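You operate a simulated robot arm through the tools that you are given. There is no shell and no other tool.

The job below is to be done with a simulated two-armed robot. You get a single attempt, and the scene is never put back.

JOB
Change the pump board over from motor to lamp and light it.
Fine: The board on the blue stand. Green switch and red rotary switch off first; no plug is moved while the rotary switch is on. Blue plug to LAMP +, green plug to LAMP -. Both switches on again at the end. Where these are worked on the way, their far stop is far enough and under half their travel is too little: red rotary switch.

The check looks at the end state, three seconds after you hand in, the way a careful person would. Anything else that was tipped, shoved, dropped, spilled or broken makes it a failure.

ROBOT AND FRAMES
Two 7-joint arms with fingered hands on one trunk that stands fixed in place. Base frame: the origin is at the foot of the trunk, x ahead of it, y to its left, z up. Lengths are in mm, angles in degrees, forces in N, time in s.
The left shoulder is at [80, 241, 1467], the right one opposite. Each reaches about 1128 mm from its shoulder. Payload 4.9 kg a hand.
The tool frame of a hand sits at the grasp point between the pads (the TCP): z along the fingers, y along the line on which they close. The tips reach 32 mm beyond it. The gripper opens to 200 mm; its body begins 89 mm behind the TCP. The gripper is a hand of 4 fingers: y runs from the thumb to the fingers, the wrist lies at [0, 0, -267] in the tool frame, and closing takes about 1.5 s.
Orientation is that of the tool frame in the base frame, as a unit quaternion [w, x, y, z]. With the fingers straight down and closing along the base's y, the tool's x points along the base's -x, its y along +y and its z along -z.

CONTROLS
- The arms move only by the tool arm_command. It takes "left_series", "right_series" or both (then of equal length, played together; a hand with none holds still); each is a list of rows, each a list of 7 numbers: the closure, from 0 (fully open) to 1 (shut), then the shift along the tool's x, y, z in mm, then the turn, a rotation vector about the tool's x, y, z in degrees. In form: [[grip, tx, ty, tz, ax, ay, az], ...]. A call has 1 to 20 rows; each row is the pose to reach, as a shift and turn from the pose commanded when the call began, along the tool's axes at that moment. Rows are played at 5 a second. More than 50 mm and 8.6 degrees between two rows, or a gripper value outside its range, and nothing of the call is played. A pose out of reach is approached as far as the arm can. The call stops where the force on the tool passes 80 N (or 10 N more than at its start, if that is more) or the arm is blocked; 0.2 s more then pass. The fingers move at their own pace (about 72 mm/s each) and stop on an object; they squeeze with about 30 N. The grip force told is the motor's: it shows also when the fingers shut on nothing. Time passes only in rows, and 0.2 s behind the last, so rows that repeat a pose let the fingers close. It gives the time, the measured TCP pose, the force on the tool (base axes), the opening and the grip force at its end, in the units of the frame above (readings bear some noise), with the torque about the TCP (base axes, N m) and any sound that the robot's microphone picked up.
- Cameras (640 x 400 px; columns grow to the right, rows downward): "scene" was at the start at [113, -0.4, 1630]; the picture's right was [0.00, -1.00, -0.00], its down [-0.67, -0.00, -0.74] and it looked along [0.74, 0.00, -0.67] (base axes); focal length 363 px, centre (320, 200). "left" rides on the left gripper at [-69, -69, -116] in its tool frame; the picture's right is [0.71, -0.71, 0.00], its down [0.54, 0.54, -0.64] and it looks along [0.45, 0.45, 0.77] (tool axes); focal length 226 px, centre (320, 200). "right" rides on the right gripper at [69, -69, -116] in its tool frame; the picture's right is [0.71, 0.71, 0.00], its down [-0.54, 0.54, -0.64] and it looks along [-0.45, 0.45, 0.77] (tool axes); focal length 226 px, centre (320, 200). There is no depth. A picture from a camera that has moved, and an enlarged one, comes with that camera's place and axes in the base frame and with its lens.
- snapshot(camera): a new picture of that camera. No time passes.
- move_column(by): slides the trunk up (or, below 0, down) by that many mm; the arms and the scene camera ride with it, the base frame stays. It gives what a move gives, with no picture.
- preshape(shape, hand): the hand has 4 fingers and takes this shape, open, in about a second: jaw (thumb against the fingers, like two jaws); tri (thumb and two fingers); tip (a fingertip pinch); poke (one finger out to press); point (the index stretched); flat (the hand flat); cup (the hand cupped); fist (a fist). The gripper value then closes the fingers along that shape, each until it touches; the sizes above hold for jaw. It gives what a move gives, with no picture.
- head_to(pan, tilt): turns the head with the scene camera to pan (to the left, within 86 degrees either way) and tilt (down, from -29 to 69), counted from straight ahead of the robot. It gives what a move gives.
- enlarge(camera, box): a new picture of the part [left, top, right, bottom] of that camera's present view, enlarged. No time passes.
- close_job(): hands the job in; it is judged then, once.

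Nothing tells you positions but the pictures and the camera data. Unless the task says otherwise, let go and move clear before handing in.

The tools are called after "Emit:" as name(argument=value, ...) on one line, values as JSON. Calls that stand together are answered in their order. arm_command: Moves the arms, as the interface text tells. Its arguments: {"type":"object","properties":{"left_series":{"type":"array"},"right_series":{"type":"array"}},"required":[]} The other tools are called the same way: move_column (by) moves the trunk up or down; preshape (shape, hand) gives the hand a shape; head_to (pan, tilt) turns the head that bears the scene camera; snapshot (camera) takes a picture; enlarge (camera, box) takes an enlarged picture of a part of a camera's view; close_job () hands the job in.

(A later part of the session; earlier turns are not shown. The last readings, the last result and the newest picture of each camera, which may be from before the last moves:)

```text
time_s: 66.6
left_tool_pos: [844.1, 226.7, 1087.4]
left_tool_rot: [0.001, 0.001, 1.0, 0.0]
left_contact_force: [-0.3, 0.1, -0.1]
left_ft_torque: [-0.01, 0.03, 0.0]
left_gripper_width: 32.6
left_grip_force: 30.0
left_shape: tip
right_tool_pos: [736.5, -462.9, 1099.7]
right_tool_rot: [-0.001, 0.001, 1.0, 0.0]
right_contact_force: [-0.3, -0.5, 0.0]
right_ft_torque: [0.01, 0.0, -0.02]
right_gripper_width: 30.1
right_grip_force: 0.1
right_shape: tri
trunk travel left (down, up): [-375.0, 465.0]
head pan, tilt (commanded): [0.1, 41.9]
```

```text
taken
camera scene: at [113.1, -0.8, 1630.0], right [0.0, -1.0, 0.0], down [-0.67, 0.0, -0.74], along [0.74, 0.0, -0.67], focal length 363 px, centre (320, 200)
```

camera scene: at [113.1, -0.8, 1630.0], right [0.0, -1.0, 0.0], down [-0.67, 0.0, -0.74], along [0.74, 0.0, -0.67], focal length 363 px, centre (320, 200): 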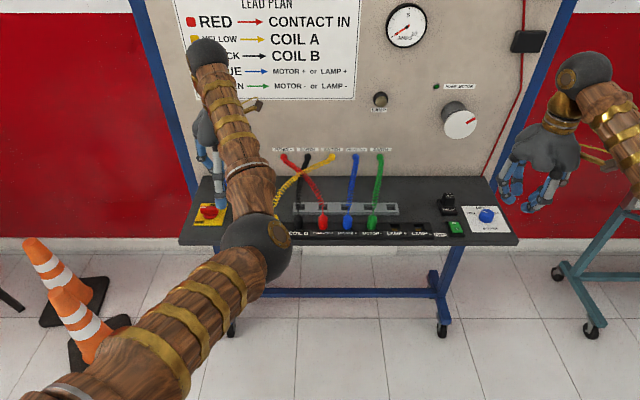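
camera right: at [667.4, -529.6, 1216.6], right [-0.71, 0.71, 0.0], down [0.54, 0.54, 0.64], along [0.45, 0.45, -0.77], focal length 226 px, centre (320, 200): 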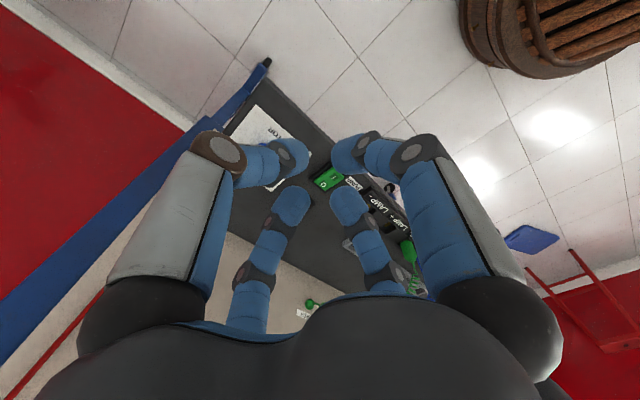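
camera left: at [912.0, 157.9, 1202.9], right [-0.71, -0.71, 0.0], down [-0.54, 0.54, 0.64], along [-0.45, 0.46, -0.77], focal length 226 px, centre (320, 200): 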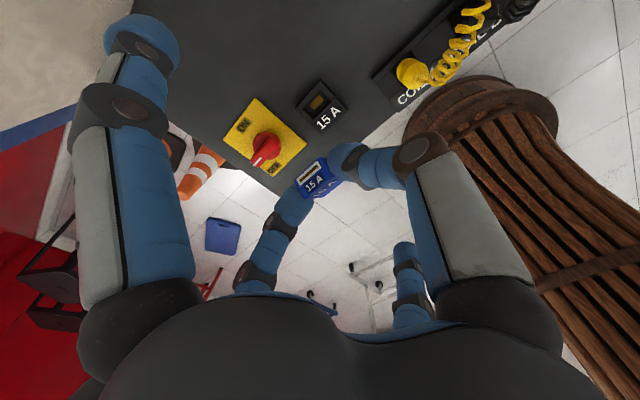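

The fuse now leans 45° in the vertical hand, top toward the wall. I tilt the hand 15° forward and hover above the holder.

Emit:
arm_command(left_series=[[1, -4, -1, 18, 0, -4, 0], [1, -8, -2, 36, 0, -8, 0], [1, -11, -3, 54, 0, -12, 0], [1, -13.7, -4, 72, 0, -15, 0], [1, -13.7, -4, 82, 0, -15, 0]])

Emit:
snapshot(camera="left")

Emit:
enlarge(camera="left", box=[240, 90, 420, 230])

Emit:
enlarge(camera="scene", box=[180, 150, 280, 250])

```text
time_s: 67.8
left_tool_pos: [857.0, 223.7, 1007.2]
left_tool_rot: [0.131, 0.001, 0.991, 0.0]
left_contact_force: [0.0, -0.4, -0.6]
left_ft_torque: [0.0, -0.02, 0.01]
left_gripper_width: 33.3
left_grip_force: 30.1
left_shape: tip
right_tool_pos: [736.2, -461.7, 1099.2]
right_tool_rot: [0.0, 0.0, 1.0, 0.0]
right_contact_force: [0.3, 1.0, -0.6]
right_ft_torque: [-0.01, 0.01, -0.02]
right_gripper_width: 30.2
right_grip_force: 0.0
right_shape: tri
trunk travel left (down, up): [-375.0, 465.0]
head pan, tilt (commanded): [0.1, 41.9]
```

```text
taken
camera left: at [893.5, 154.9, 1135.4], right [-0.68, -0.71, -0.18], down [-0.69, 0.54, 0.48], along [-0.24, 0.45, -0.86], focal length 226 px, centre (320, 200)
```

left: 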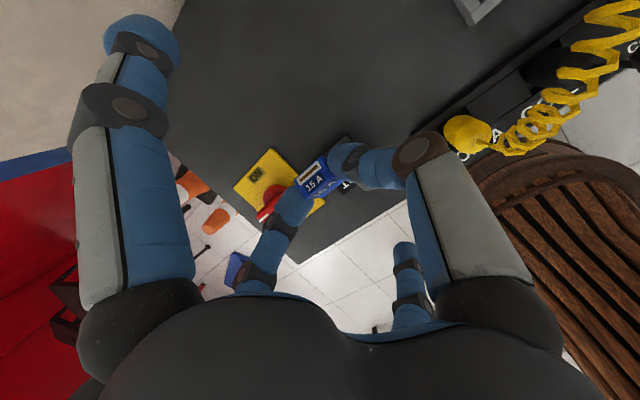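

```text
2.86 times, centred on (330, 160) of left
camera zoom: at [893.5, 154.9, 1135.4], right [-0.68, -0.71, -0.18], down [-0.69, 0.54, 0.48], along [-0.24, 0.45, -0.86], focal length 646 px, centre (291, 314)
```

zoom: 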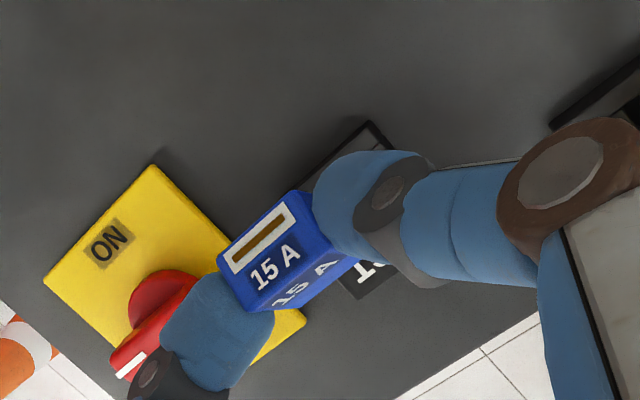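

```text
4.00 times, centred on (230, 200) of scene
camera zoom: at [113.3, -0.2, 1630.0], right [0.0, -1.0, 0.0], down [-0.67, 0.0, -0.74], along [0.74, 0.0, -0.67], focal length 1452 px, centre (680, 200)
```

zoom: 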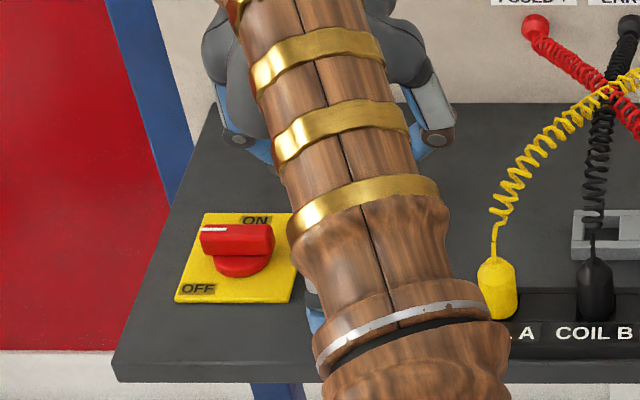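

My holder estimate matches the picture to ~2 mm (rear edge x≈867, socket x 842–861). I descend slowly toward the socket.

Emit:
arm_command(left_series=[[1, -2.6, 0, 9.7, 0, 0, 0], [1, -5.2, 0, 19.3, 0, 0, 0], [1, -7.8, 0, 29, 0, 0, 0]])

Emit:
enlarge(camera="left", box=[250, 110, 390, 220])

Emit:
enlarge(camera="scene", box=[200, 180, 280, 240])

```text
time_s: 68.6
left_tool_pos: [872.2, 223.3, 980.3]
left_tool_rot: [0.131, -0.001, 0.991, 0.0]
left_contact_force: [0.2, -0.4, -0.7]
left_ft_torque: [-0.03, 0.01, -0.02]
left_gripper_width: 32.5
left_grip_force: 29.7
left_shape: tip
right_tool_pos: [736.3, -461.4, 1100.4]
right_tool_rot: [0.0, -0.001, 1.0, -0.001]
right_contact_force: [0.4, 0.5, -0.5]
right_ft_torque: [0.0, -0.02, 0.01]
right_gripper_width: 30.3
right_grip_force: 0.0
right_shape: tri
trunk travel left (down, up): [-375.0, 465.0]
head pan, tilt (commanded): [0.1, 41.9]
```

```text
3.64 times, centred on (320, 165) of left
camera zoom: at [908.9, 154.9, 1109.0], right [-0.68, -0.71, -0.18], down [-0.69, 0.54, 0.48], along [-0.24, 0.45, -0.86], focal length 822 px, centre (320, 327)
```

zoom: 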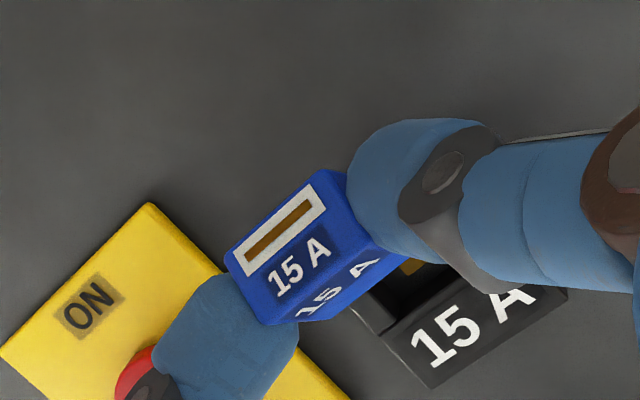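

```text
6.67 times, centred on (240, 210) of scene
camera zoom: at [113.2, -0.2, 1630.0], right [0.0, -1.0, 0.0], down [-0.67, 0.0, -0.74], along [0.74, 0.0, -0.67], focal length 2419 px, centre (853, 133)
```

zoom: 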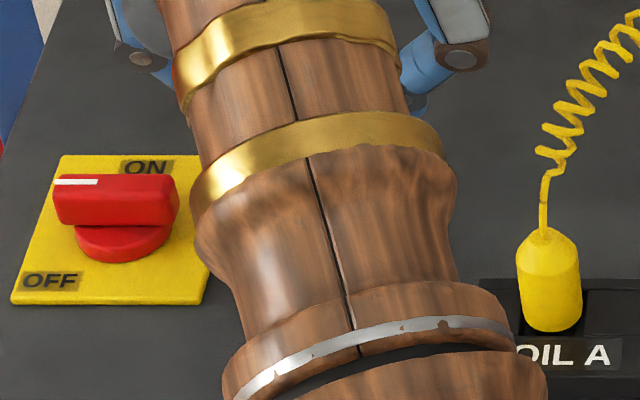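

I shifted 15 mm the wrong way in x (sign slip), with no contact. I correct back to x≈857 and then descend properly.

Emit:
arm_command(left_series=[[1, 7, 0, -6, 0, 0, 0], [1, 14, 0, -8, 0, 0, 0], [1, 16, 0, 0, 0, 0, 0], [1, 18, 0, 6, 0, 0, 0]])

Emit:
enlarge(camera="left", box=[250, 110, 390, 220])

```text
time_s: 69.6
left_tool_pos: [856.5, 223.7, 970.8]
left_tool_rot: [0.131, -0.001, 0.991, 0.0]
left_contact_force: [-0.3, -0.6, -0.3]
left_ft_torque: [-0.05, 0.01, -0.01]
left_gripper_width: 32.6
left_grip_force: 29.8
left_shape: tip
right_tool_pos: [735.9, -460.6, 1100.2]
right_tool_rot: [0.0, 0.0, 1.0, 0.0]
right_contact_force: [1.1, 0.0, 0.0]
right_ft_torque: [0.02, 0.01, 0.0]
right_gripper_width: 30.1
right_grip_force: 0.1
right_shape: tri
trunk travel left (down, up): [-375.0, 465.0]
head pan, tilt (commanded): [0.1, 41.9]
```

```text
3.64 times, centred on (320, 165) of left
camera zoom: at [892.9, 154.6, 1099.5], right [-0.68, -0.71, -0.18], down [-0.69, 0.54, 0.48], along [-0.24, 0.45, -0.86], focal length 822 px, centre (320, 327)
```

zoom: 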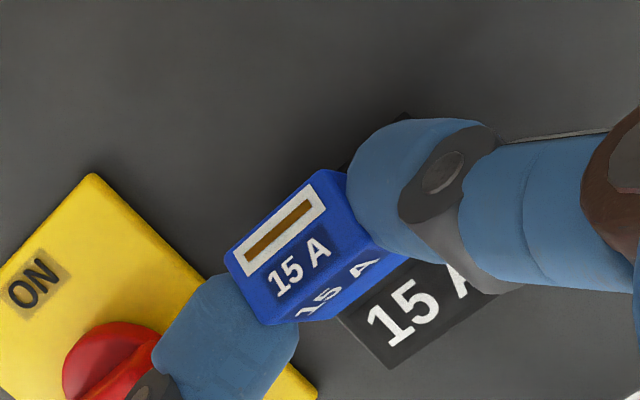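

Positioned at x≈857. Now a slow vertical descent, watching the force.

Emit:
arm_command(left_series=[[1, 0.8, 0, 2.9, 0, 0, 0], [1, 1.6, 0, 5.8, 0, 0, 0], [1, 2.4, 0, 8.7, 0, 0, 0]])

Emit:
enlarge(camera="left", box=[250, 110, 390, 220])

```text
time_s: 70.4
left_tool_pos: [855.3, 224.8, 960.0]
left_tool_rot: [0.13, 0.001, 0.992, 0.0]
left_contact_force: [0.1, -0.8, -1.2]
left_ft_torque: [-0.03, 0.0, -0.03]
left_gripper_width: 32.7
left_grip_force: 29.4
left_shape: tip
right_tool_pos: [735.9, -461.6, 1099.4]
right_tool_rot: [0.0, 0.0, 1.0, 0.0]
right_contact_force: [-0.2, 0.1, 0.4]
right_ft_torque: [0.01, -0.03, 0.0]
right_gripper_width: 30.3
right_grip_force: 0.1
right_shape: tri
trunk travel left (down, up): [-375.0, 465.0]
head pan, tilt (commanded): [0.1, 41.9]
```

```text
3.64 times, centred on (320, 165) of left
camera zoom: at [892.8, 154.6, 1090.1], right [-0.68, -0.71, -0.18], down [-0.69, 0.54, 0.48], along [-0.24, 0.46, -0.86], focal length 822 px, centre (320, 327)
```

zoom: 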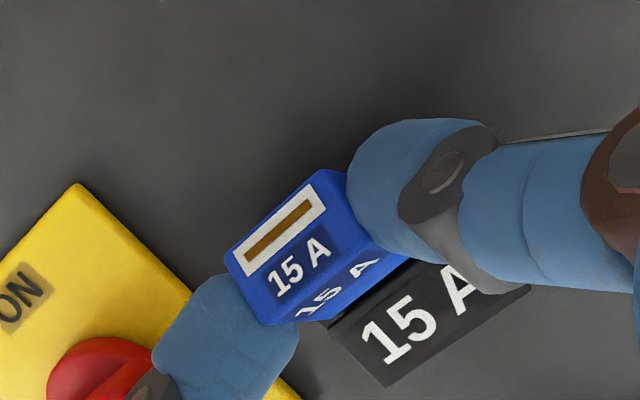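

No contact yet; I continue a few more mm.

Emit:
arm_command(left_series=[[1, 0.5, 0, 1.9, 0, 0, 0], [1, 1, 0, 3.9, 0, 0, 0]])

Emit:
arm_command(left_series=[[1, 0.5, 0, 1.9, 0, 0, 0]])

Emit:
enlarge(camera="left", box=[250, 110, 390, 220])

```text
time_s: 71.0
left_tool_pos: [856.4, 222.8, 957.3]
left_tool_rot: [0.131, 0.0, 0.991, 0.0]
left_contact_force: [-0.3, -0.1, 0.9]
left_ft_torque: [0.01, 0.0, -0.03]
left_gripper_width: 33.0
left_grip_force: 30.2
left_shape: tip
right_tool_pos: [736.8, -461.1, 1100.8]
right_tool_rot: [0.001, 0.0, 1.0, -0.001]
right_contact_force: [0.0, 0.0, 0.3]
right_ft_torque: [-0.02, -0.01, -0.04]
right_gripper_width: 30.5
right_grip_force: 0.0
right_shape: tri
trunk travel left (down, up): [-375.0, 465.0]
head pan, tilt (commanded): [0.1, 41.9]
```

```text
time_s: 71.4
left_tool_pos: [854.0, 222.9, 957.4]
left_tool_rot: [0.131, 0.0, 0.991, 0.0]
left_contact_force: [1.1, 1.0, 6.8]
left_ft_torque: [-0.07, -0.07, -0.01]
left_gripper_width: 32.8
left_grip_force: 30.0
left_shape: tip
right_tool_pos: [735.9, -461.5, 1099.4]
right_tool_rot: [0.0, 0.001, 1.0, 0.0]
right_contact_force: [-0.2, -0.4, -0.4]
right_ft_torque: [-0.01, -0.02, -0.03]
right_gripper_width: 30.3
right_grip_force: 0.1
right_shape: tri
trunk travel left (down, up): [-375.0, 465.0]
head pan, tilt (commanded): [0.1, 41.9]
```

```text
3.64 times, centred on (320, 165) of left
camera zoom: at [891.5, 154.4, 1085.7], right [-0.68, -0.71, -0.18], down [-0.69, 0.54, 0.48], along [-0.24, 0.45, -0.86], focal length 822 px, centre (320, 327)
```

zoom: 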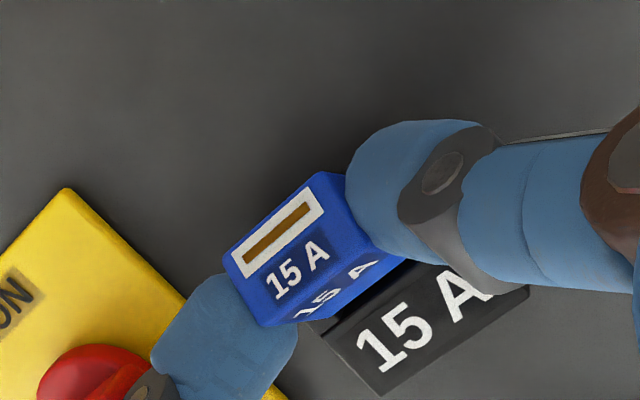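

The plug is in the socket (contact 7 mm below rim height). Now I draw the pinch toward me ~15 mm, keeping height, so the trapped plug makes the fuse pivot upright.

Emit:
arm_command(left_series=[[1, 2.4, 0, -0.7, 0, 0, 0], [1, 4.8, 0, -1.3, 0, 0, 0], [1, 7.2, 0, -1.9, 0, 0, 0]])

Emit:
enlarge(camera="left", box=[250, 110, 390, 220])

```text
time_s: 72.2
left_tool_pos: [846.8, 222.4, 955.9]
left_tool_rot: [0.13, 0.0, 0.991, 0.0]
left_contact_force: [4.6, 0.6, 9.3]
left_ft_torque: [-0.07, -0.34, 0.05]
left_gripper_width: 33.1
left_grip_force: 30.1
left_shape: tip
right_tool_pos: [735.9, -462.4, 1100.5]
right_tool_rot: [0.0, -0.001, 1.0, 0.001]
right_contact_force: [0.1, 0.8, 0.0]
right_ft_torque: [0.02, 0.03, -0.03]
right_gripper_width: 30.3
right_grip_force: 0.1
right_shape: tri
trunk travel left (down, up): [-375.0, 465.0]
head pan, tilt (commanded): [0.1, 41.9]
```

```text
3.64 times, centred on (320, 165) of left
camera zoom: at [884.8, 154.2, 1084.7], right [-0.68, -0.71, -0.18], down [-0.69, 0.54, 0.48], along [-0.24, 0.45, -0.86], focal length 822 px, centre (320, 327)
```

zoom: 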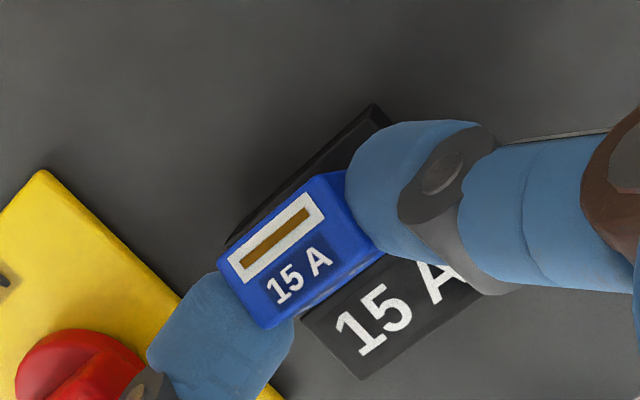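

The fuse is pivoting upright nicely. I continue the last ~5 mm and begin pressing it down.

Emit:
arm_command(left_series=[[1, 2.4, 0, -0.7, 0, 0, 0], [1, 4.6, 0, -1.2, 0, 0, 0], [1, 5.1, 0, 0.7, 0, 0, 0]])

Emit:
enlarge(camera="left", box=[250, 110, 390, 220])

```text
time_s: 73.0
left_tool_pos: [840.9, 223.0, 953.6]
left_tool_rot: [0.132, 0.0, 0.991, 0.0]
left_contact_force: [4.4, 0.4, 11.0]
left_ft_torque: [-0.13, -0.32, 0.08]
left_gripper_width: 32.8
left_grip_force: 30.2
left_shape: tip
right_tool_pos: [736.7, -462.0, 1101.0]
right_tool_rot: [0.0, -0.001, 1.0, 0.0]
right_contact_force: [0.4, 0.1, 0.3]
right_ft_torque: [0.03, 0.02, -0.01]
right_gripper_width: 30.3
right_grip_force: 0.1
right_shape: tri
trunk travel left (down, up): [-375.0, 465.0]
head pan, tilt (commanded): [0.1, 41.9]
```

```text
3.64 times, centred on (320, 165) of left
camera zoom: at [879.1, 154.4, 1083.0], right [-0.68, -0.71, -0.18], down [-0.69, 0.54, 0.48], along [-0.24, 0.46, -0.86], focal length 822 px, centre (320, 327)
```

zoom: 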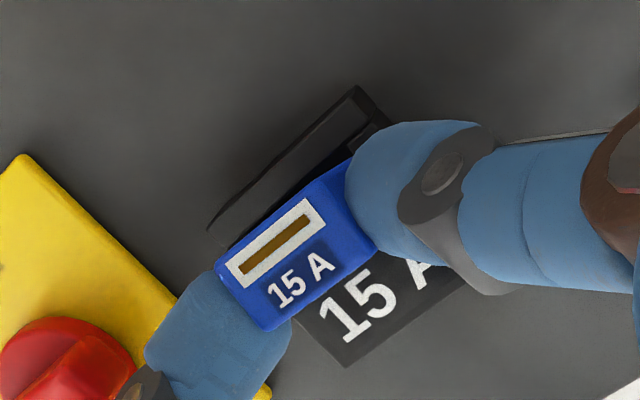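

The fuse now stands nearly upright in the socket. I press it straight down in small steps to seat it.

Emit:
arm_command(left_series=[[1, -0.5, 0, 1.7, 0, 0, 0], [1, 0, 0, 3.6, 0, 0, 0]])

Emit:
enlarge(camera="left", box=[250, 110, 390, 220])

```text
time_s: 73.6
left_tool_pos: [843.6, 222.6, 952.0]
left_tool_rot: [0.132, 0.0, 0.991, 0.0]
left_contact_force: [2.1, 1.3, 21.4]
left_ft_torque: [-0.14, -0.34, 0.07]
left_gripper_width: 33.7
left_grip_force: 30.3
left_shape: tip
right_tool_pos: [733.0, -461.7, 1102.4]
right_tool_rot: [0.001, 0.0, 1.0, 0.0]
right_contact_force: [0.0, -0.3, 0.2]
right_ft_torque: [-0.01, 0.03, -0.02]
right_gripper_width: 30.1
right_grip_force: 0.1
right_shape: tri
trunk travel left (down, up): [-375.0, 465.0]
head pan, tilt (commanded): [0.1, 41.9]
```

```text
3.64 times, centred on (320, 165) of left
camera zoom: at [879.3, 154.6, 1081.7], right [-0.68, -0.71, -0.19], down [-0.69, 0.54, 0.48], along [-0.24, 0.46, -0.86], focal length 822 px, centre (320, 327)
```

zoom: 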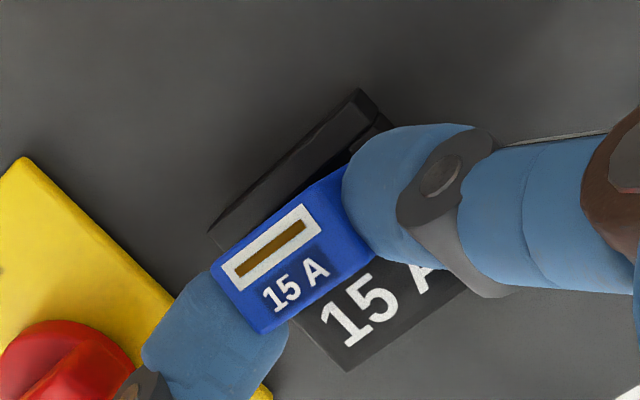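

Emit:
enlarge(camera="left", box=[280, 125, 360, 195])

```text
5.71 times, centred on (320, 160) of left
camera zoom: at [879.3, 154.6, 1081.7], right [-0.68, -0.71, -0.19], down [-0.69, 0.54, 0.48], along [-0.24, 0.46, -0.86], focal length 1292 px, centre (320, 429)
```

zoom: 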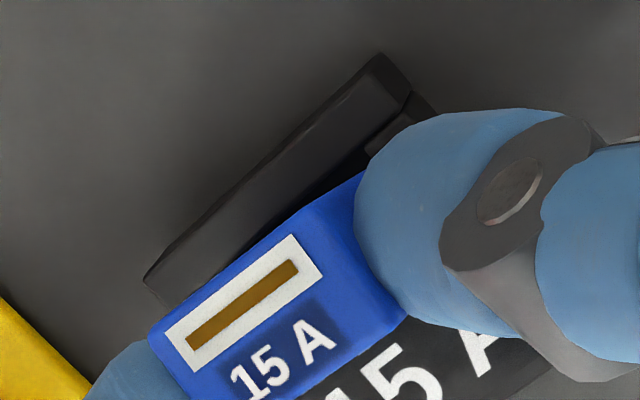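

The fuse is upright, correctly placed in x and y (back edge x≈862), just ~3 mm high. I press down further in 1 mm steps.

Emit:
arm_command(left_series=[[1, 0.3, 0, 1, 0, 0, 0], [1, 0.5, 0, 2, 0, 0, 0], [1, 0.8, 0, 3, 0, 0, 0]])

Emit:
enlarge(camera="left", box=[280, 125, 360, 195])

```text
time_s: 74.4
left_tool_pos: [844.0, 221.2, 950.1]
left_tool_rot: [0.133, 0.0, 0.991, 0.001]
left_contact_force: [2.4, 1.4, 35.3]
left_ft_torque: [-0.02, -0.4, 0.18]
left_gripper_width: 34.9
left_grip_force: 30.2
left_shape: tip
right_tool_pos: [732.8, -461.5, 1103.3]
right_tool_rot: [0.002, 0.0, 1.0, 0.0]
right_contact_force: [0.0, -0.4, 0.2]
right_ft_torque: [-0.02, -0.03, -0.02]
right_gripper_width: 30.3
right_grip_force: 0.1
right_shape: tri
trunk travel left (down, up): [-375.0, 465.0]
head pan, tilt (commanded): [0.1, 41.9]
```

```text
5.71 times, centred on (320, 160) of left
camera zoom: at [878.5, 153.9, 1080.4], right [-0.68, -0.71, -0.19], down [-0.69, 0.54, 0.48], along [-0.24, 0.46, -0.86], focal length 1292 px, centre (320, 429)
```

zoom: 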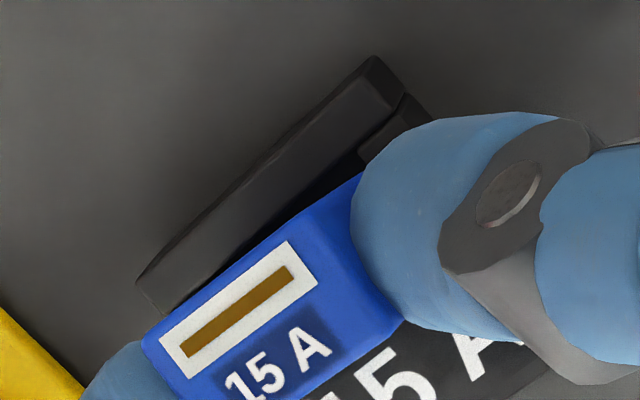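

Force is at 35 N, so I stop pressing, release the fuse and lift off to inspect it.

Emit:
arm_command(left_series=[[1, -0.5, 0, -2, 0, 0, 0], [0.82, -0.5, 0, -2, 0, 0, 0], [0.78, -0.5, 0, -2, 0, 0, 0], [0.76, -0.5, 0, -2, 0, 0, 0]])

Emit:
enlarge(camera="left", box=[260, 110, 380, 210])

```text
time_s: 75.4
left_tool_pos: [843.8, 224.2, 949.2]
left_tool_rot: [0.13, 0.001, 0.992, 0.001]
left_contact_force: [0.1, 0.3, 0.1]
left_ft_torque: [-0.01, -0.03, 0.02]
left_gripper_width: 47.7
left_grip_force: 0.0
left_shape: tip
right_tool_pos: [736.7, -461.0, 1101.1]
right_tool_rot: [0.0, -0.001, 1.0, 0.0]
right_contact_force: [0.0, 0.8, -0.1]
right_ft_torque: [-0.01, 0.01, 0.01]
right_gripper_width: 30.4
right_grip_force: 0.0
right_shape: tri
trunk travel left (down, up): [-375.0, 465.0]
head pan, tilt (commanded): [0.1, 41.9]
```

```text
4.00 times, centred on (320, 160) of left
camera zoom: at [881.0, 154.7, 1077.2], right [-0.68, -0.71, -0.18], down [-0.69, 0.54, 0.48], along [-0.24, 0.45, -0.86], focal length 904 px, centre (320, 360)
```

zoom: 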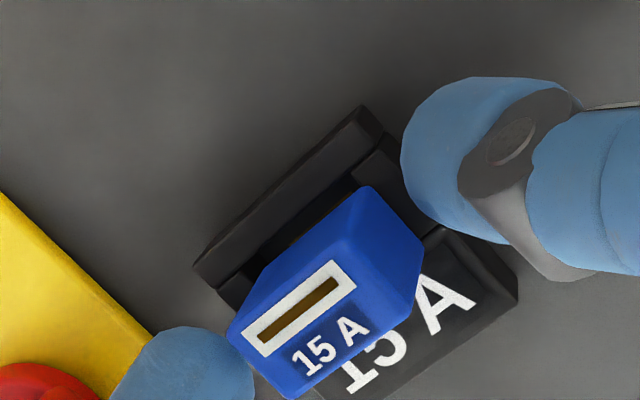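

Released, and it stands upright on its own. I lift the hand straight up and look.

Emit:
arm_command(left_series=[[0.76, -1.3, 0, -4.8, 0, 0, 0], [0.74, -3.9, 0, -14.5, 0, 0, 0], [0.72, -9, 0, -34, 0, 0, 0], [0.7, -18, 0, -67, 0, 4, 0], [0.7, -27, 0, -100, 0, 9, 0], [0.7, -31, 0, -116, 0, 15, 0]])

Emit:
snapshot(camera="left")

Emit:
enlarge(camera="left", box=[250, 60, 410, 200])

Emit:
enlarge(camera="scene", box=[190, 170, 280, 240])

```text
time_s: 76.8
left_tool_pos: [843.6, 220.6, 1069.3]
left_tool_rot: [-0.001, 0.0, 1.0, 0.0]
left_contact_force: [-0.3, -0.5, -0.4]
left_ft_torque: [0.03, -0.02, 0.01]
left_gripper_width: 59.9
left_grip_force: 0.1
left_shape: tip
right_tool_pos: [736.5, -462.7, 1098.5]
right_tool_rot: [0.0, -0.001, 1.0, 0.001]
right_contact_force: [0.1, 0.1, -0.8]
right_ft_torque: [0.02, 0.03, -0.01]
right_gripper_width: 30.5
right_grip_force: 0.1
right_shape: tri
trunk travel left (down, up): [-375.0, 465.0]
head pan, tilt (commanded): [0.1, 41.9]
```

```text
taken
camera left: at [913.4, 153.2, 1184.0], right [-0.71, -0.71, 0.0], down [-0.54, 0.54, 0.65], along [-0.46, 0.46, -0.76], focal length 226 px, centre (320, 200)
```

left: 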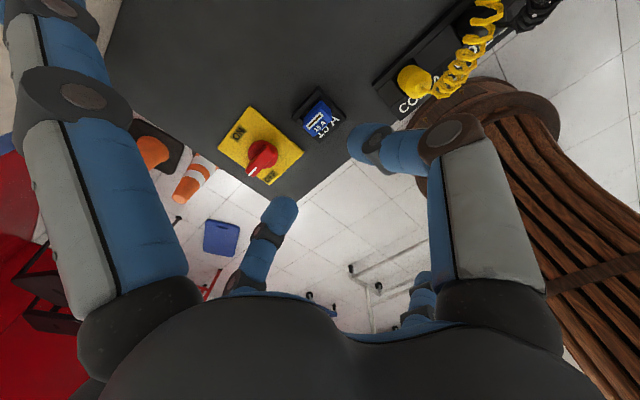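

```text
2.86 times, centred on (330, 130) of left
camera zoom: at [913.4, 153.2, 1184.0], right [-0.71, -0.71, 0.0], down [-0.54, 0.54, 0.65], along [-0.46, 0.46, -0.76], focal length 646 px, centre (291, 400)
```

zoom: 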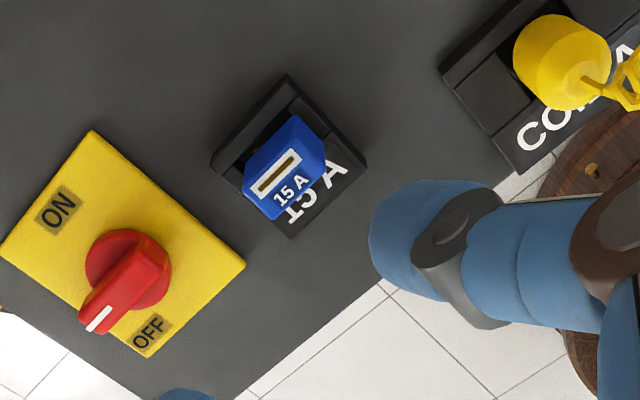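

```text
5.71 times, centred on (235, 205) of scene
camera zoom: at [113.0, -2.1, 1629.9], right [0.0, -1.0, 0.0], down [-0.67, 0.0, -0.74], along [0.74, 0.0, -0.67], focal length 2074 px, centre (806, 171)
```

zoom: 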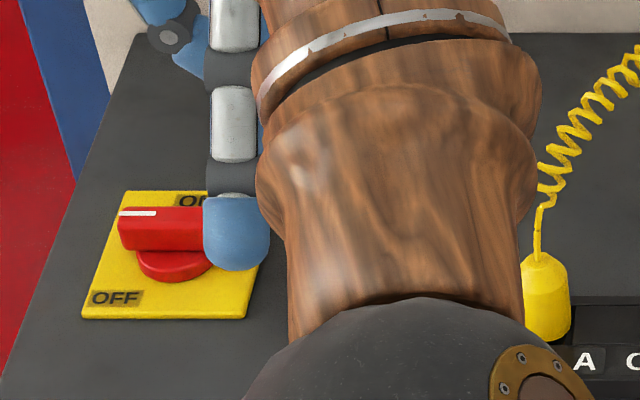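

The fuse is back in its holder, upright. I move the left arm out of the way to inspect it from the scene camera.

Emit:
arm_command(left_series=[[0.6, 10, 25, -20, 0, 0, 0], [0.6, 30, 55, -50, 0, 0, 0], [0.6, 55, 90, -80, 0, 0, 0], [0.6, 80, 125, -100, 0, 0, 0], [0.6, 100, 165, -110, 0, 0, 0], [0.6, 120, 200, -110, 0, 0, 0], [0.6, 130, 240, -110, 0, 0, 0], [0.6, 130, 280, -110, 0, 0, 0]])

Emit:
snapshot(camera="scene")

Emit:
enlarge(camera="scene", box=[210, 190, 290, 240])

```text
refused: row 3 steps farther than a row can; nothing moved
```

```text
taken
camera scene: at [113.0, -2.1, 1629.9], right [0.0, -1.0, 0.0], down [-0.67, 0.0, -0.74], along [0.74, 0.0, -0.67], focal length 363 px, centre (320, 200)
```

scene: 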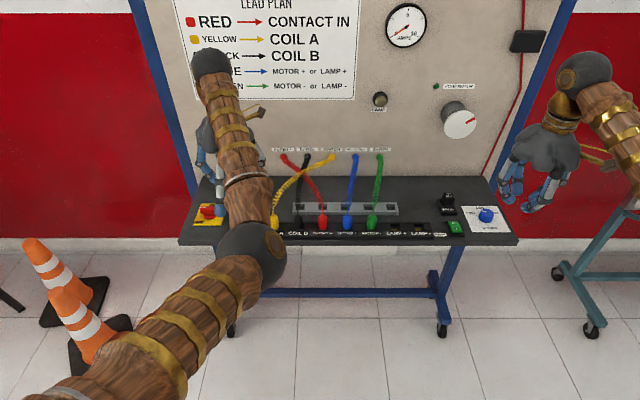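

```text
8.00 times, centred on (250, 215) of scene
camera zoom: at [113.0, -2.1, 1629.9], right [0.0, -1.0, 0.0], down [-0.67, 0.0, -0.74], along [0.74, 0.0, -0.67], focal length 2903 px, centre (880, 80)
```

zoom: 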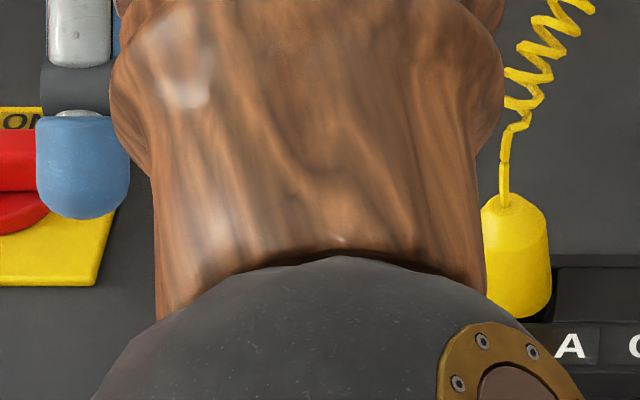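

Emit:
arm_command(left_series=[[0.6, 5, 20, -20, 0, 0, 0], [0.6, 15, 45, -45, 0, 0, 0], [0.6, 30, 75, -65, 0, 0, 0], [0.6, 50, 105, -85, 0, 0, 0], [0.6, 70, 140, -100, 0, 0, 0], [0.6, 90, 175, -110, 0, 0, 0], [0.6, 110, 210, -110, 0, 0, 0], [0.6, 125, 245, -110, 0, 0, 0], [0.6, 130, 280, -110, 0, 0, 0]])

Emit:
snapshot(camera="scene")

Emit:
enlarge(camera="scene", box=[210, 190, 290, 240])

```text
time_s: 78.8
left_tool_pos: [714.1, 503.7, 1177.9]
left_tool_rot: [-0.001, 0.001, 1.0, 0.0]
left_contact_force: [0.1, 0.4, 0.7]
left_ft_torque: [-0.01, 0.02, 0.03]
left_gripper_width: 79.8
left_grip_force: 0.0
left_shape: tip
right_tool_pos: [736.5, -460.4, 1101.7]
right_tool_rot: [0.001, -0.001, 1.0, -0.001]
right_contact_force: [0.5, -0.1, 0.2]
right_ft_torque: [0.0, -0.02, 0.01]
right_gripper_width: 30.5
right_grip_force: 0.1
right_shape: tri
trunk travel left (down, up): [-375.0, 465.0]
head pan, tilt (commanded): [0.1, 41.9]
```

```text
taken
camera scene: at [113.2, 2.2, 1630.0], right [0.0, -1.0, 0.0], down [-0.67, 0.0, -0.74], along [0.74, 0.0, -0.67], focal length 363 px, centre (320, 200)
```

scene: 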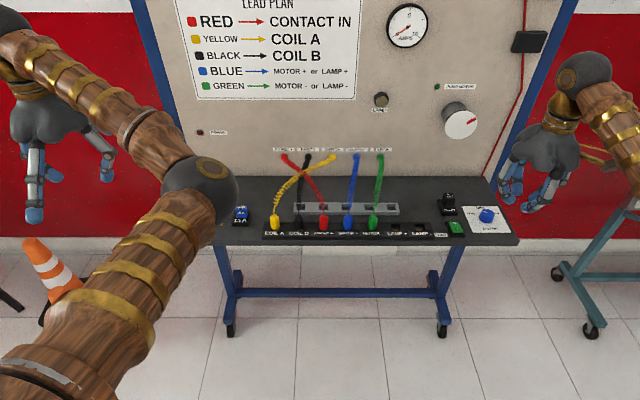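

```text
8.00 times, centred on (250, 215) of scene
camera zoom: at [113.2, 2.2, 1630.0], right [0.0, -1.0, 0.0], down [-0.67, 0.0, -0.74], along [0.74, 0.0, -0.67], focal length 2903 px, centre (880, 80)
```

zoom: 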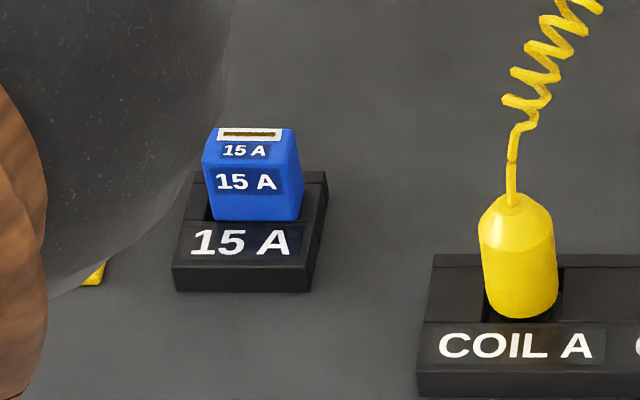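

The fuse stands upright in its holder again, within a few mm of how it was. Next the plugs: I zoom in on the socket bar for exact positions.

Emit:
enlarge(camera="scene", box=[330, 195, 440, 245])

Emit:
enlarge(camera="scene", box=[380, 205, 440, 245])

Emit:
enlarge(camera="scene", box=[335, 200, 395, 240])

```text
5.82 times, centred on (385, 220) of scene
camera zoom: at [113.2, 2.2, 1630.0], right [0.0, -1.0, 0.0], down [-0.67, 0.0, -0.74], along [0.74, 0.0, -0.67], focal length 2111 px, centre (-58, 84)
```

zoom: 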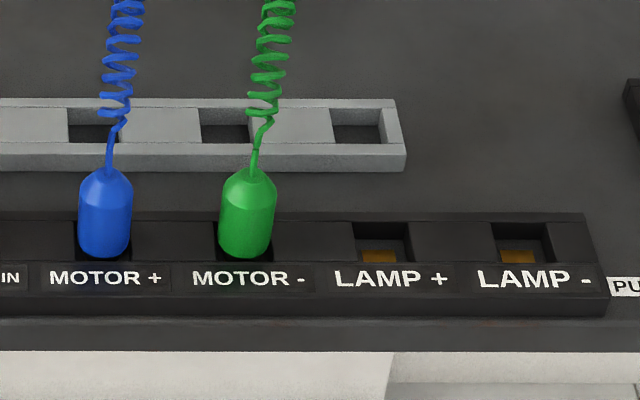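

```text
10.00 times, centred on (410, 225) of scene
camera zoom: at [113.2, 2.2, 1630.0], right [0.0, -1.0, 0.0], down [-0.67, 0.0, -0.74], along [0.74, 0.0, -0.67], focal length 3629 px, centre (-580, -50)
```

zoom: 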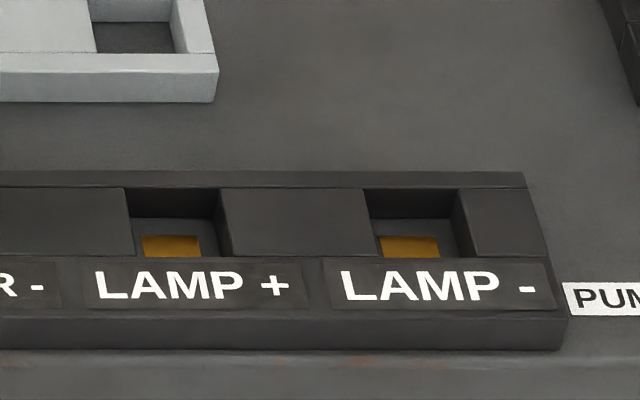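

```text
10.00 times, centred on (365, 220) of scene
camera zoom: at [113.2, 2.2, 1630.0], right [0.0, -1.0, 0.0], down [-0.67, 0.0, -0.74], along [0.74, 0.0, -0.67], focal length 3629 px, centre (-130, 0)
```

zoom: 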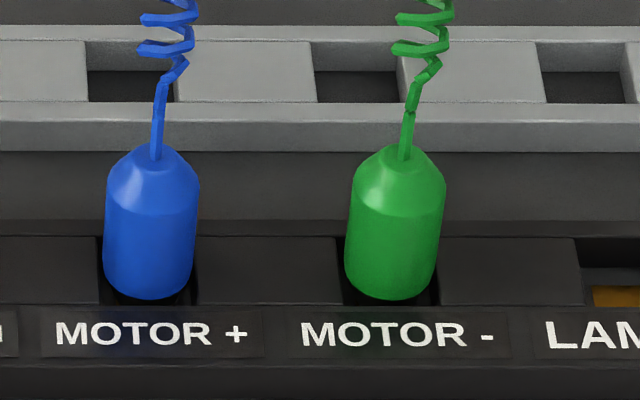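

Socket centres: MOTOR+ y≈-76, MOTOR- y≈-142, LAMP+ y≈-208, LAMP- y≈-274, all at x≈803; plugs are 27 mm wide with tops at z≈957. With the jaw turned 45° its four fingers fit diagonally between neighbouring plugs, so I bring the right hand that way above the green plug.

Emit:
preshape(shape="jaw", hand="right")

Emit:
arm_command(right_series=[[0.3, -5, 35, -10, 0, 0, 5], [0.6, -10, 75, -20, 0, 0, 10], [0.75, -20, 115, -20, 0, 0, 15], [0.75, -30, 155, -20, 0, 0, 20], [0.75, -40, 195, -20, 0, 0, 25], [0.75, -50, 235, -15, 0, 0, 31], [0.75, -60, 275, -5, 0, 0, 37], [0.75, -67, 305, 5, 0, 0, 42], [0.75, -67, 319, 15, 0, 0, 45]])

Emit:
snapshot(camera="right")

Emit:
snapshot(camera="scene")

```text
time_s: 79.7
left_tool_pos: [713.8, 502.8, 1180.2]
left_tool_rot: [-0.001, 0.0, 1.0, 0.0]
left_contact_force: [-0.1, -0.5, 0.3]
left_ft_torque: [0.04, -0.02, -0.01]
left_gripper_width: 79.6
left_grip_force: 0.0
left_shape: tip
right_tool_pos: [736.6, -461.4, 1100.2]
right_tool_rot: [0.0, 0.0, 1.0, 0.0]
right_contact_force: [0.8, -0.7, 0.3]
right_ft_torque: [-0.02, 0.01, -0.03]
right_gripper_width: 199.8
right_grip_force: 0.0
right_shape: jaw
trunk travel left (down, up): [-375.0, 465.0]
head pan, tilt (commanded): [0.1, 41.9]
```

```text
time_s: 81.7
left_tool_pos: [714.4, 502.6, 1179.7]
left_tool_rot: [0.0, 0.0, 1.0, 0.0]
left_contact_force: [-1.1, 0.4, -0.2]
left_ft_torque: [-0.02, 0.02, 0.0]
left_gripper_width: 79.7
left_grip_force: 0.1
left_shape: tip
right_tool_pos: [803.9, -142.5, 1086.7]
right_tool_rot: [0.0, 0.383, 0.924, 0.0]
right_contact_force: [0.1, -0.5, -0.3]
right_ft_torque: [0.0, 0.02, 0.0]
right_gripper_width: 50.0
right_grip_force: 0.0
right_shape: jaw
trunk travel left (down, up): [-375.0, 465.0]
head pan, tilt (commanded): [0.1, 41.9]
```

```text
taken
camera right: at [706.2, -141.4, 1202.6], right [0.0, 1.0, 0.0], down [0.77, 0.0, 0.64], along [0.64, 0.0, -0.77], focal length 226 px, centre (320, 200)
```

right: 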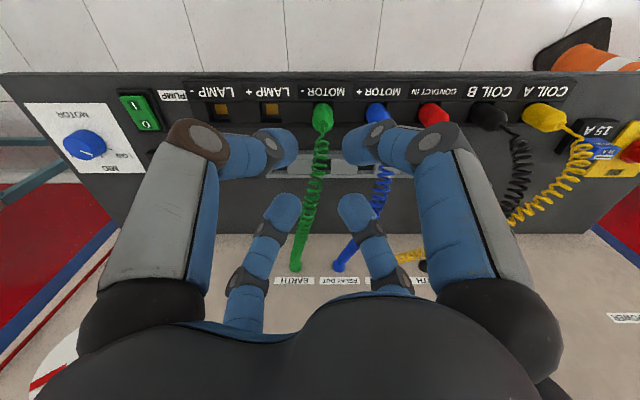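

```text
taken
camera scene: at [113.3, 0.1, 1630.0], right [0.0, -1.0, 0.0], down [-0.67, 0.0, -0.74], along [0.74, 0.0, -0.67], focal length 363 px, centre (320, 200)
```

scene: 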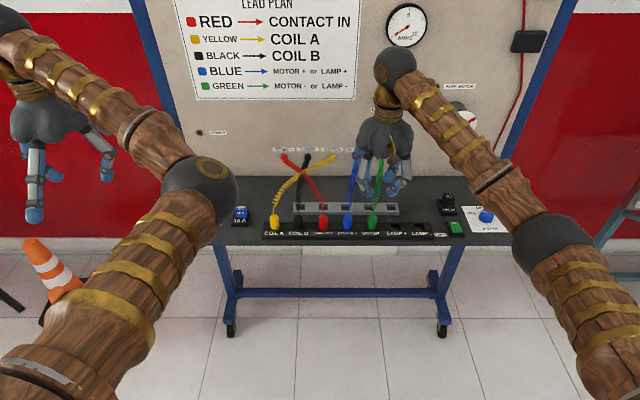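

The view from the right hand is very clear. I zoom in to align precisely with the green plug.

Emit:
enlarge(camera="right", box=[200, 80, 400, 200])

Emit:
enlarge(camera="right", box=[290, 85, 350, 145])

```text
3.20 times, centred on (300, 140) of right
camera zoom: at [706.2, -141.4, 1202.6], right [0.0, 1.0, 0.0], down [0.77, 0.0, 0.64], along [0.64, 0.0, -0.77], focal length 723 px, centre (384, 392)
```

zoom: 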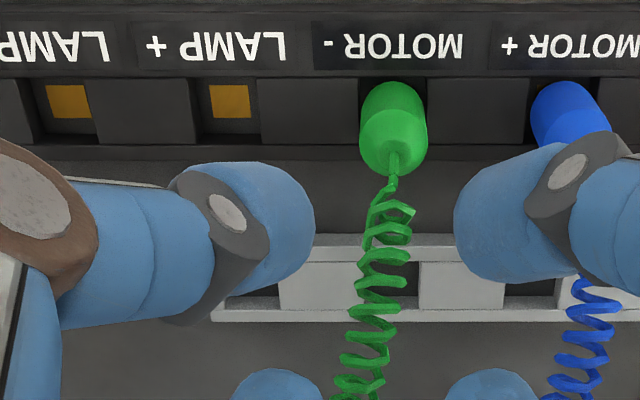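

```text
6.67 times, centred on (320, 115) of right
camera zoom: at [706.2, -141.4, 1202.6], right [0.0, 1.0, 0.0], down [0.77, 0.0, 0.64], along [0.64, 0.0, -0.77], focal length 1507 px, centre (320, 767)
```

zoom: 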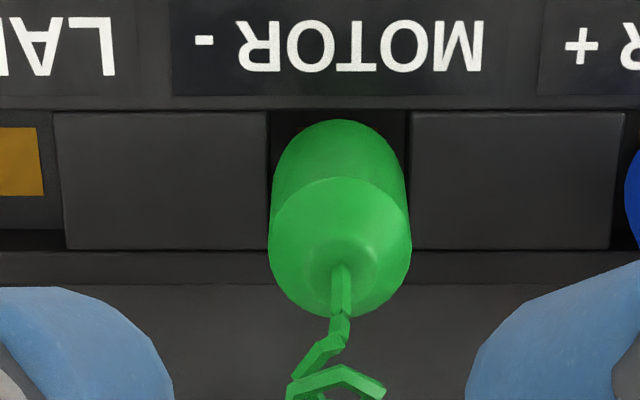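

Hand-frame measurements: green plug at (804, -139), LAMP+ at y≈-205, LAMP- at y≈-271 (spacing 66). I centre and descend partway.

Emit:
arm_command(right_series=[[0.75, 1.7, 3.1, 25, 0, 0, 0], [0.75, 1.7, 3.1, 50, 0, 0, 0], [0.75, 1.7, 3.1, 75, 0, 0, 0], [0.75, 1.7, 3.1, 90, 0, 0, 0]])

Emit:
snapshot(camera="right")

Emit:
enlarge(camera="scene", box=[330, 150, 450, 250])

```text
time_s: 82.7
left_tool_pos: [714.5, 503.8, 1178.5]
left_tool_rot: [0.001, 0.001, 1.0, 0.0]
left_contact_force: [0.8, -0.2, -0.7]
left_ft_torque: [-0.02, 0.0, 0.0]
left_gripper_width: 79.5
left_grip_force: 0.1
left_shape: tip
right_tool_pos: [805.2, -140.4, 995.5]
right_tool_rot: [0.0, 0.382, 0.924, 0.001]
right_contact_force: [-0.1, -0.1, -0.3]
right_ft_torque: [0.01, -0.01, -0.02]
right_gripper_width: 50.2
right_grip_force: 0.0
right_shape: jaw
trunk travel left (down, up): [-375.0, 465.0]
head pan, tilt (commanded): [0.1, 41.9]
```

```text
taken
camera right: at [707.6, -138.2, 1112.2], right [0.0, 1.0, 0.0], down [0.77, 0.0, 0.64], along [0.64, 0.0, -0.77], focal length 226 px, centre (320, 200)
```

right: 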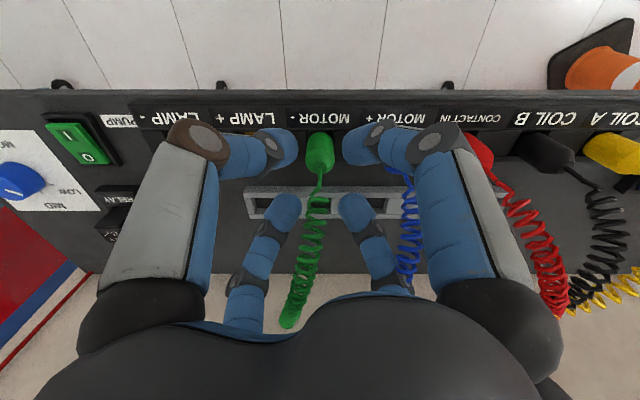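

```text
4.00 times, centred on (390, 200) of scene
camera zoom: at [113.5, 0.2, 1630.0], right [0.0, -1.0, 0.0], down [-0.67, 0.0, -0.74], along [0.74, 0.0, -0.67], focal length 1452 px, centre (40, 200)
```

zoom: 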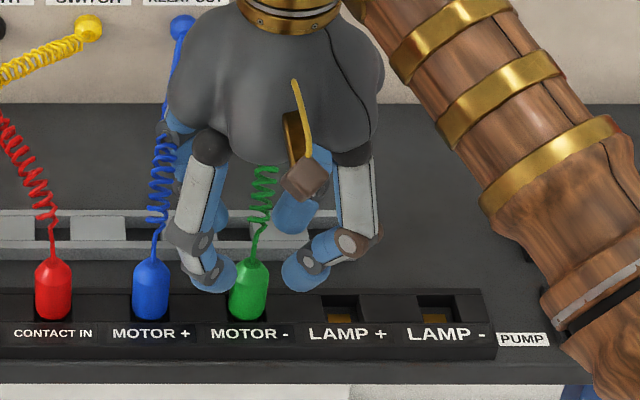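

The fingers straddle the green plug with clearance on both sides. I descend to grip height.

Emit:
arm_command(right_series=[[0.75, 0, 0, 12, 0, 0, 0], [0.75, 0, 0, 24, 0, 0, 0], [0.75, 0, 0, 36, 0, 0, 0], [0.75, 0, 0, 40, 0, 0, 0]])

Emit:
snapshot(camera="right")

Emit:
enlarge(camera="scene", box=[330, 170, 430, 250])

```text
time_s: 83.7
left_tool_pos: [713.9, 503.0, 1178.8]
left_tool_rot: [0.0, 0.0, 1.0, -0.001]
left_contact_force: [0.3, -0.2, 0.2]
left_ft_torque: [0.0, -0.01, -0.01]
left_gripper_width: 79.6
left_grip_force: 0.1
left_shape: tip
right_tool_pos: [805.0, -139.7, 955.5]
right_tool_rot: [-0.001, 0.383, 0.924, 0.0]
right_contact_force: [-0.1, 0.0, 0.2]
right_ft_torque: [0.0, -0.01, -0.02]
right_gripper_width: 50.3
right_grip_force: 0.1
right_shape: jaw
trunk travel left (down, up): [-375.0, 465.0]
head pan, tilt (commanded): [0.1, 41.9]
```

```text
taken
camera right: at [707.6, -138.3, 1072.3], right [0.0, 1.0, 0.0], down [0.77, 0.0, 0.64], along [0.64, 0.0, -0.77], focal length 226 px, centre (320, 200)
```

right: 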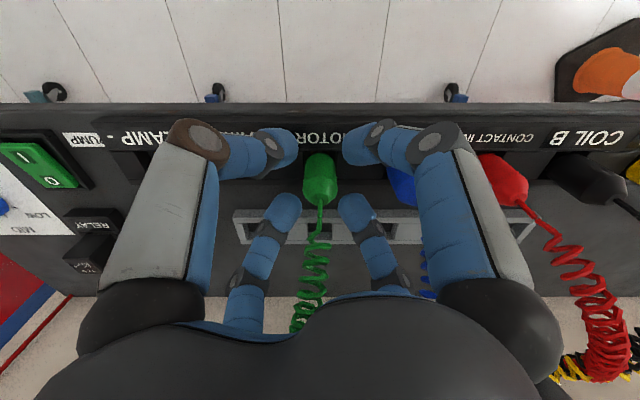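

```text
5.00 times, centred on (380, 210) of scene
camera zoom: at [113.2, 0.0, 1630.0], right [0.0, -1.0, 0.0], down [-0.67, 0.0, -0.74], along [0.74, 0.0, -0.67], focal length 1814 px, centre (20, 150)
```

zoom: 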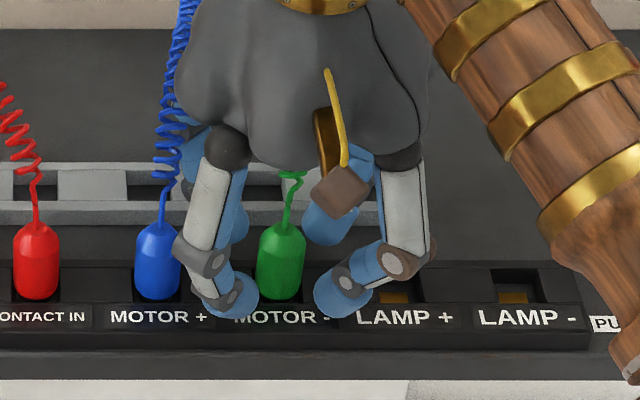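

Everything is centred. I close on the green plug.

Emit:
arm_command(right_series=[[0.85, 0, 0, 0, 0, 0, 0], [1, 0, 0, 0, 0, 0, 0], [1, 0, 0, 0, 0, 0, 0], [1, 0, 0, 0, 0, 0, 0], [1, 0, 0, 0, 0, 0, 0]])

Emit:
snapshot(camera="right")

```text
time_s: 84.9
left_tool_pos: [714.6, 503.2, 1179.5]
left_tool_rot: [0.0, -0.001, 1.0, 0.0]
left_contact_force: [0.3, -0.4, -0.4]
left_ft_torque: [0.01, 0.01, 0.0]
left_gripper_width: 79.8
left_grip_force: 0.2
left_shape: tip
right_tool_pos: [804.7, -138.5, 955.5]
right_tool_rot: [0.0, 0.382, 0.924, 0.0]
right_contact_force: [0.0, 0.6, 0.3]
right_ft_torque: [0.01, 0.02, 0.0]
right_gripper_width: 19.5
right_grip_force: 29.7
right_shape: jaw
trunk travel left (down, up): [-375.0, 465.0]
head pan, tilt (commanded): [0.1, 41.9]
```

```text
taken
camera right: at [707.5, -138.4, 1072.3], right [0.0, 1.0, 0.0], down [0.77, 0.0, 0.64], along [0.64, 0.0, -0.77], focal length 226 px, centre (320, 200)
```

right: 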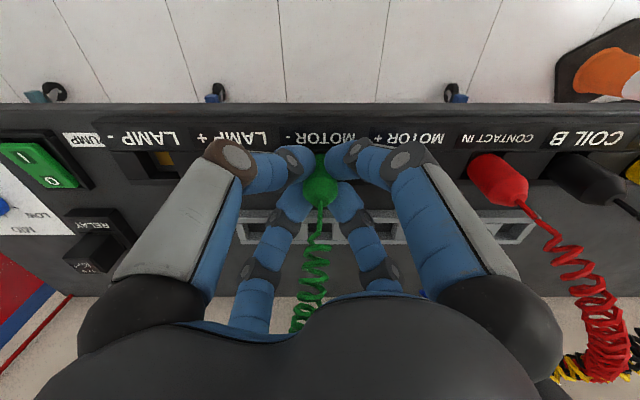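

Gripped. I pull the green plug straight up.

Emit:
arm_command(right_series=[[1, 0, 0, -4, 0, 0, 0], [1, 0, 0, -9, 0, 0, 0], [1, 0, 0, -15, 0, 0, 0], [1, 0, 0, -22, 0, 0, 0], [1, 0, 0, -30, 0, 0, 0]])

Emit:
snapshot(camera="right")

Emit:
enlarge(camera="scene", box=[330, 150, 450, 250])

```text
time_s: 86.1
left_tool_pos: [713.7, 502.4, 1179.0]
left_tool_rot: [0.0, 0.0, 1.0, 0.0]
left_contact_force: [0.7, -0.5, 0.4]
left_ft_torque: [0.01, -0.01, 0.0]
left_gripper_width: 79.8
left_grip_force: 0.0
left_shape: tip
right_tool_pos: [804.7, -140.5, 985.8]
right_tool_rot: [0.0, 0.383, 0.924, -0.001]
right_contact_force: [-0.7, 0.5, -0.3]
right_ft_torque: [0.0, 0.01, 0.03]
right_gripper_width: 19.2
right_grip_force: 29.8
right_shape: jaw
trunk travel left (down, up): [-375.0, 465.0]
head pan, tilt (commanded): [0.1, 41.9]
```

```text
taken
camera right: at [706.3, -138.5, 1101.8], right [0.0, 1.0, 0.0], down [0.77, 0.0, 0.64], along [0.64, 0.0, -0.77], focal length 226 px, centre (320, 200)
```

right: 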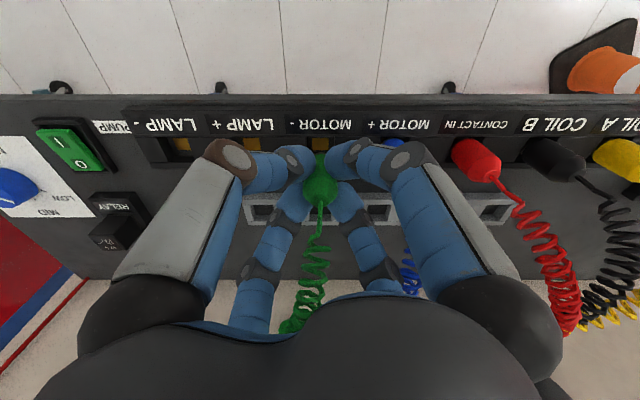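

```text
4.00 times, centred on (390, 200) of scene
camera zoom: at [113.0, 0.0, 1630.0], right [0.0, -1.0, 0.0], down [-0.67, 0.0, -0.74], along [0.74, 0.0, -0.67], focal length 1452 px, centre (40, 200)
```

zoom: 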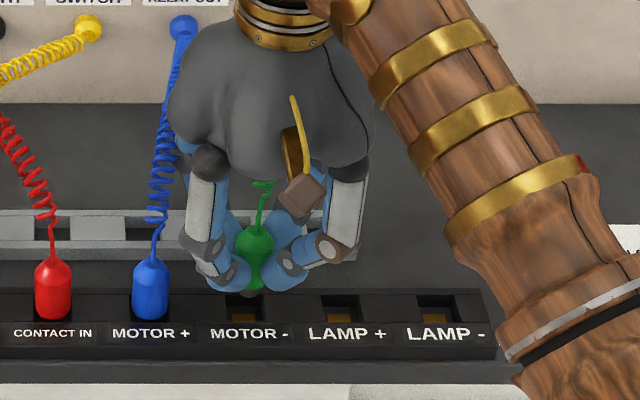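

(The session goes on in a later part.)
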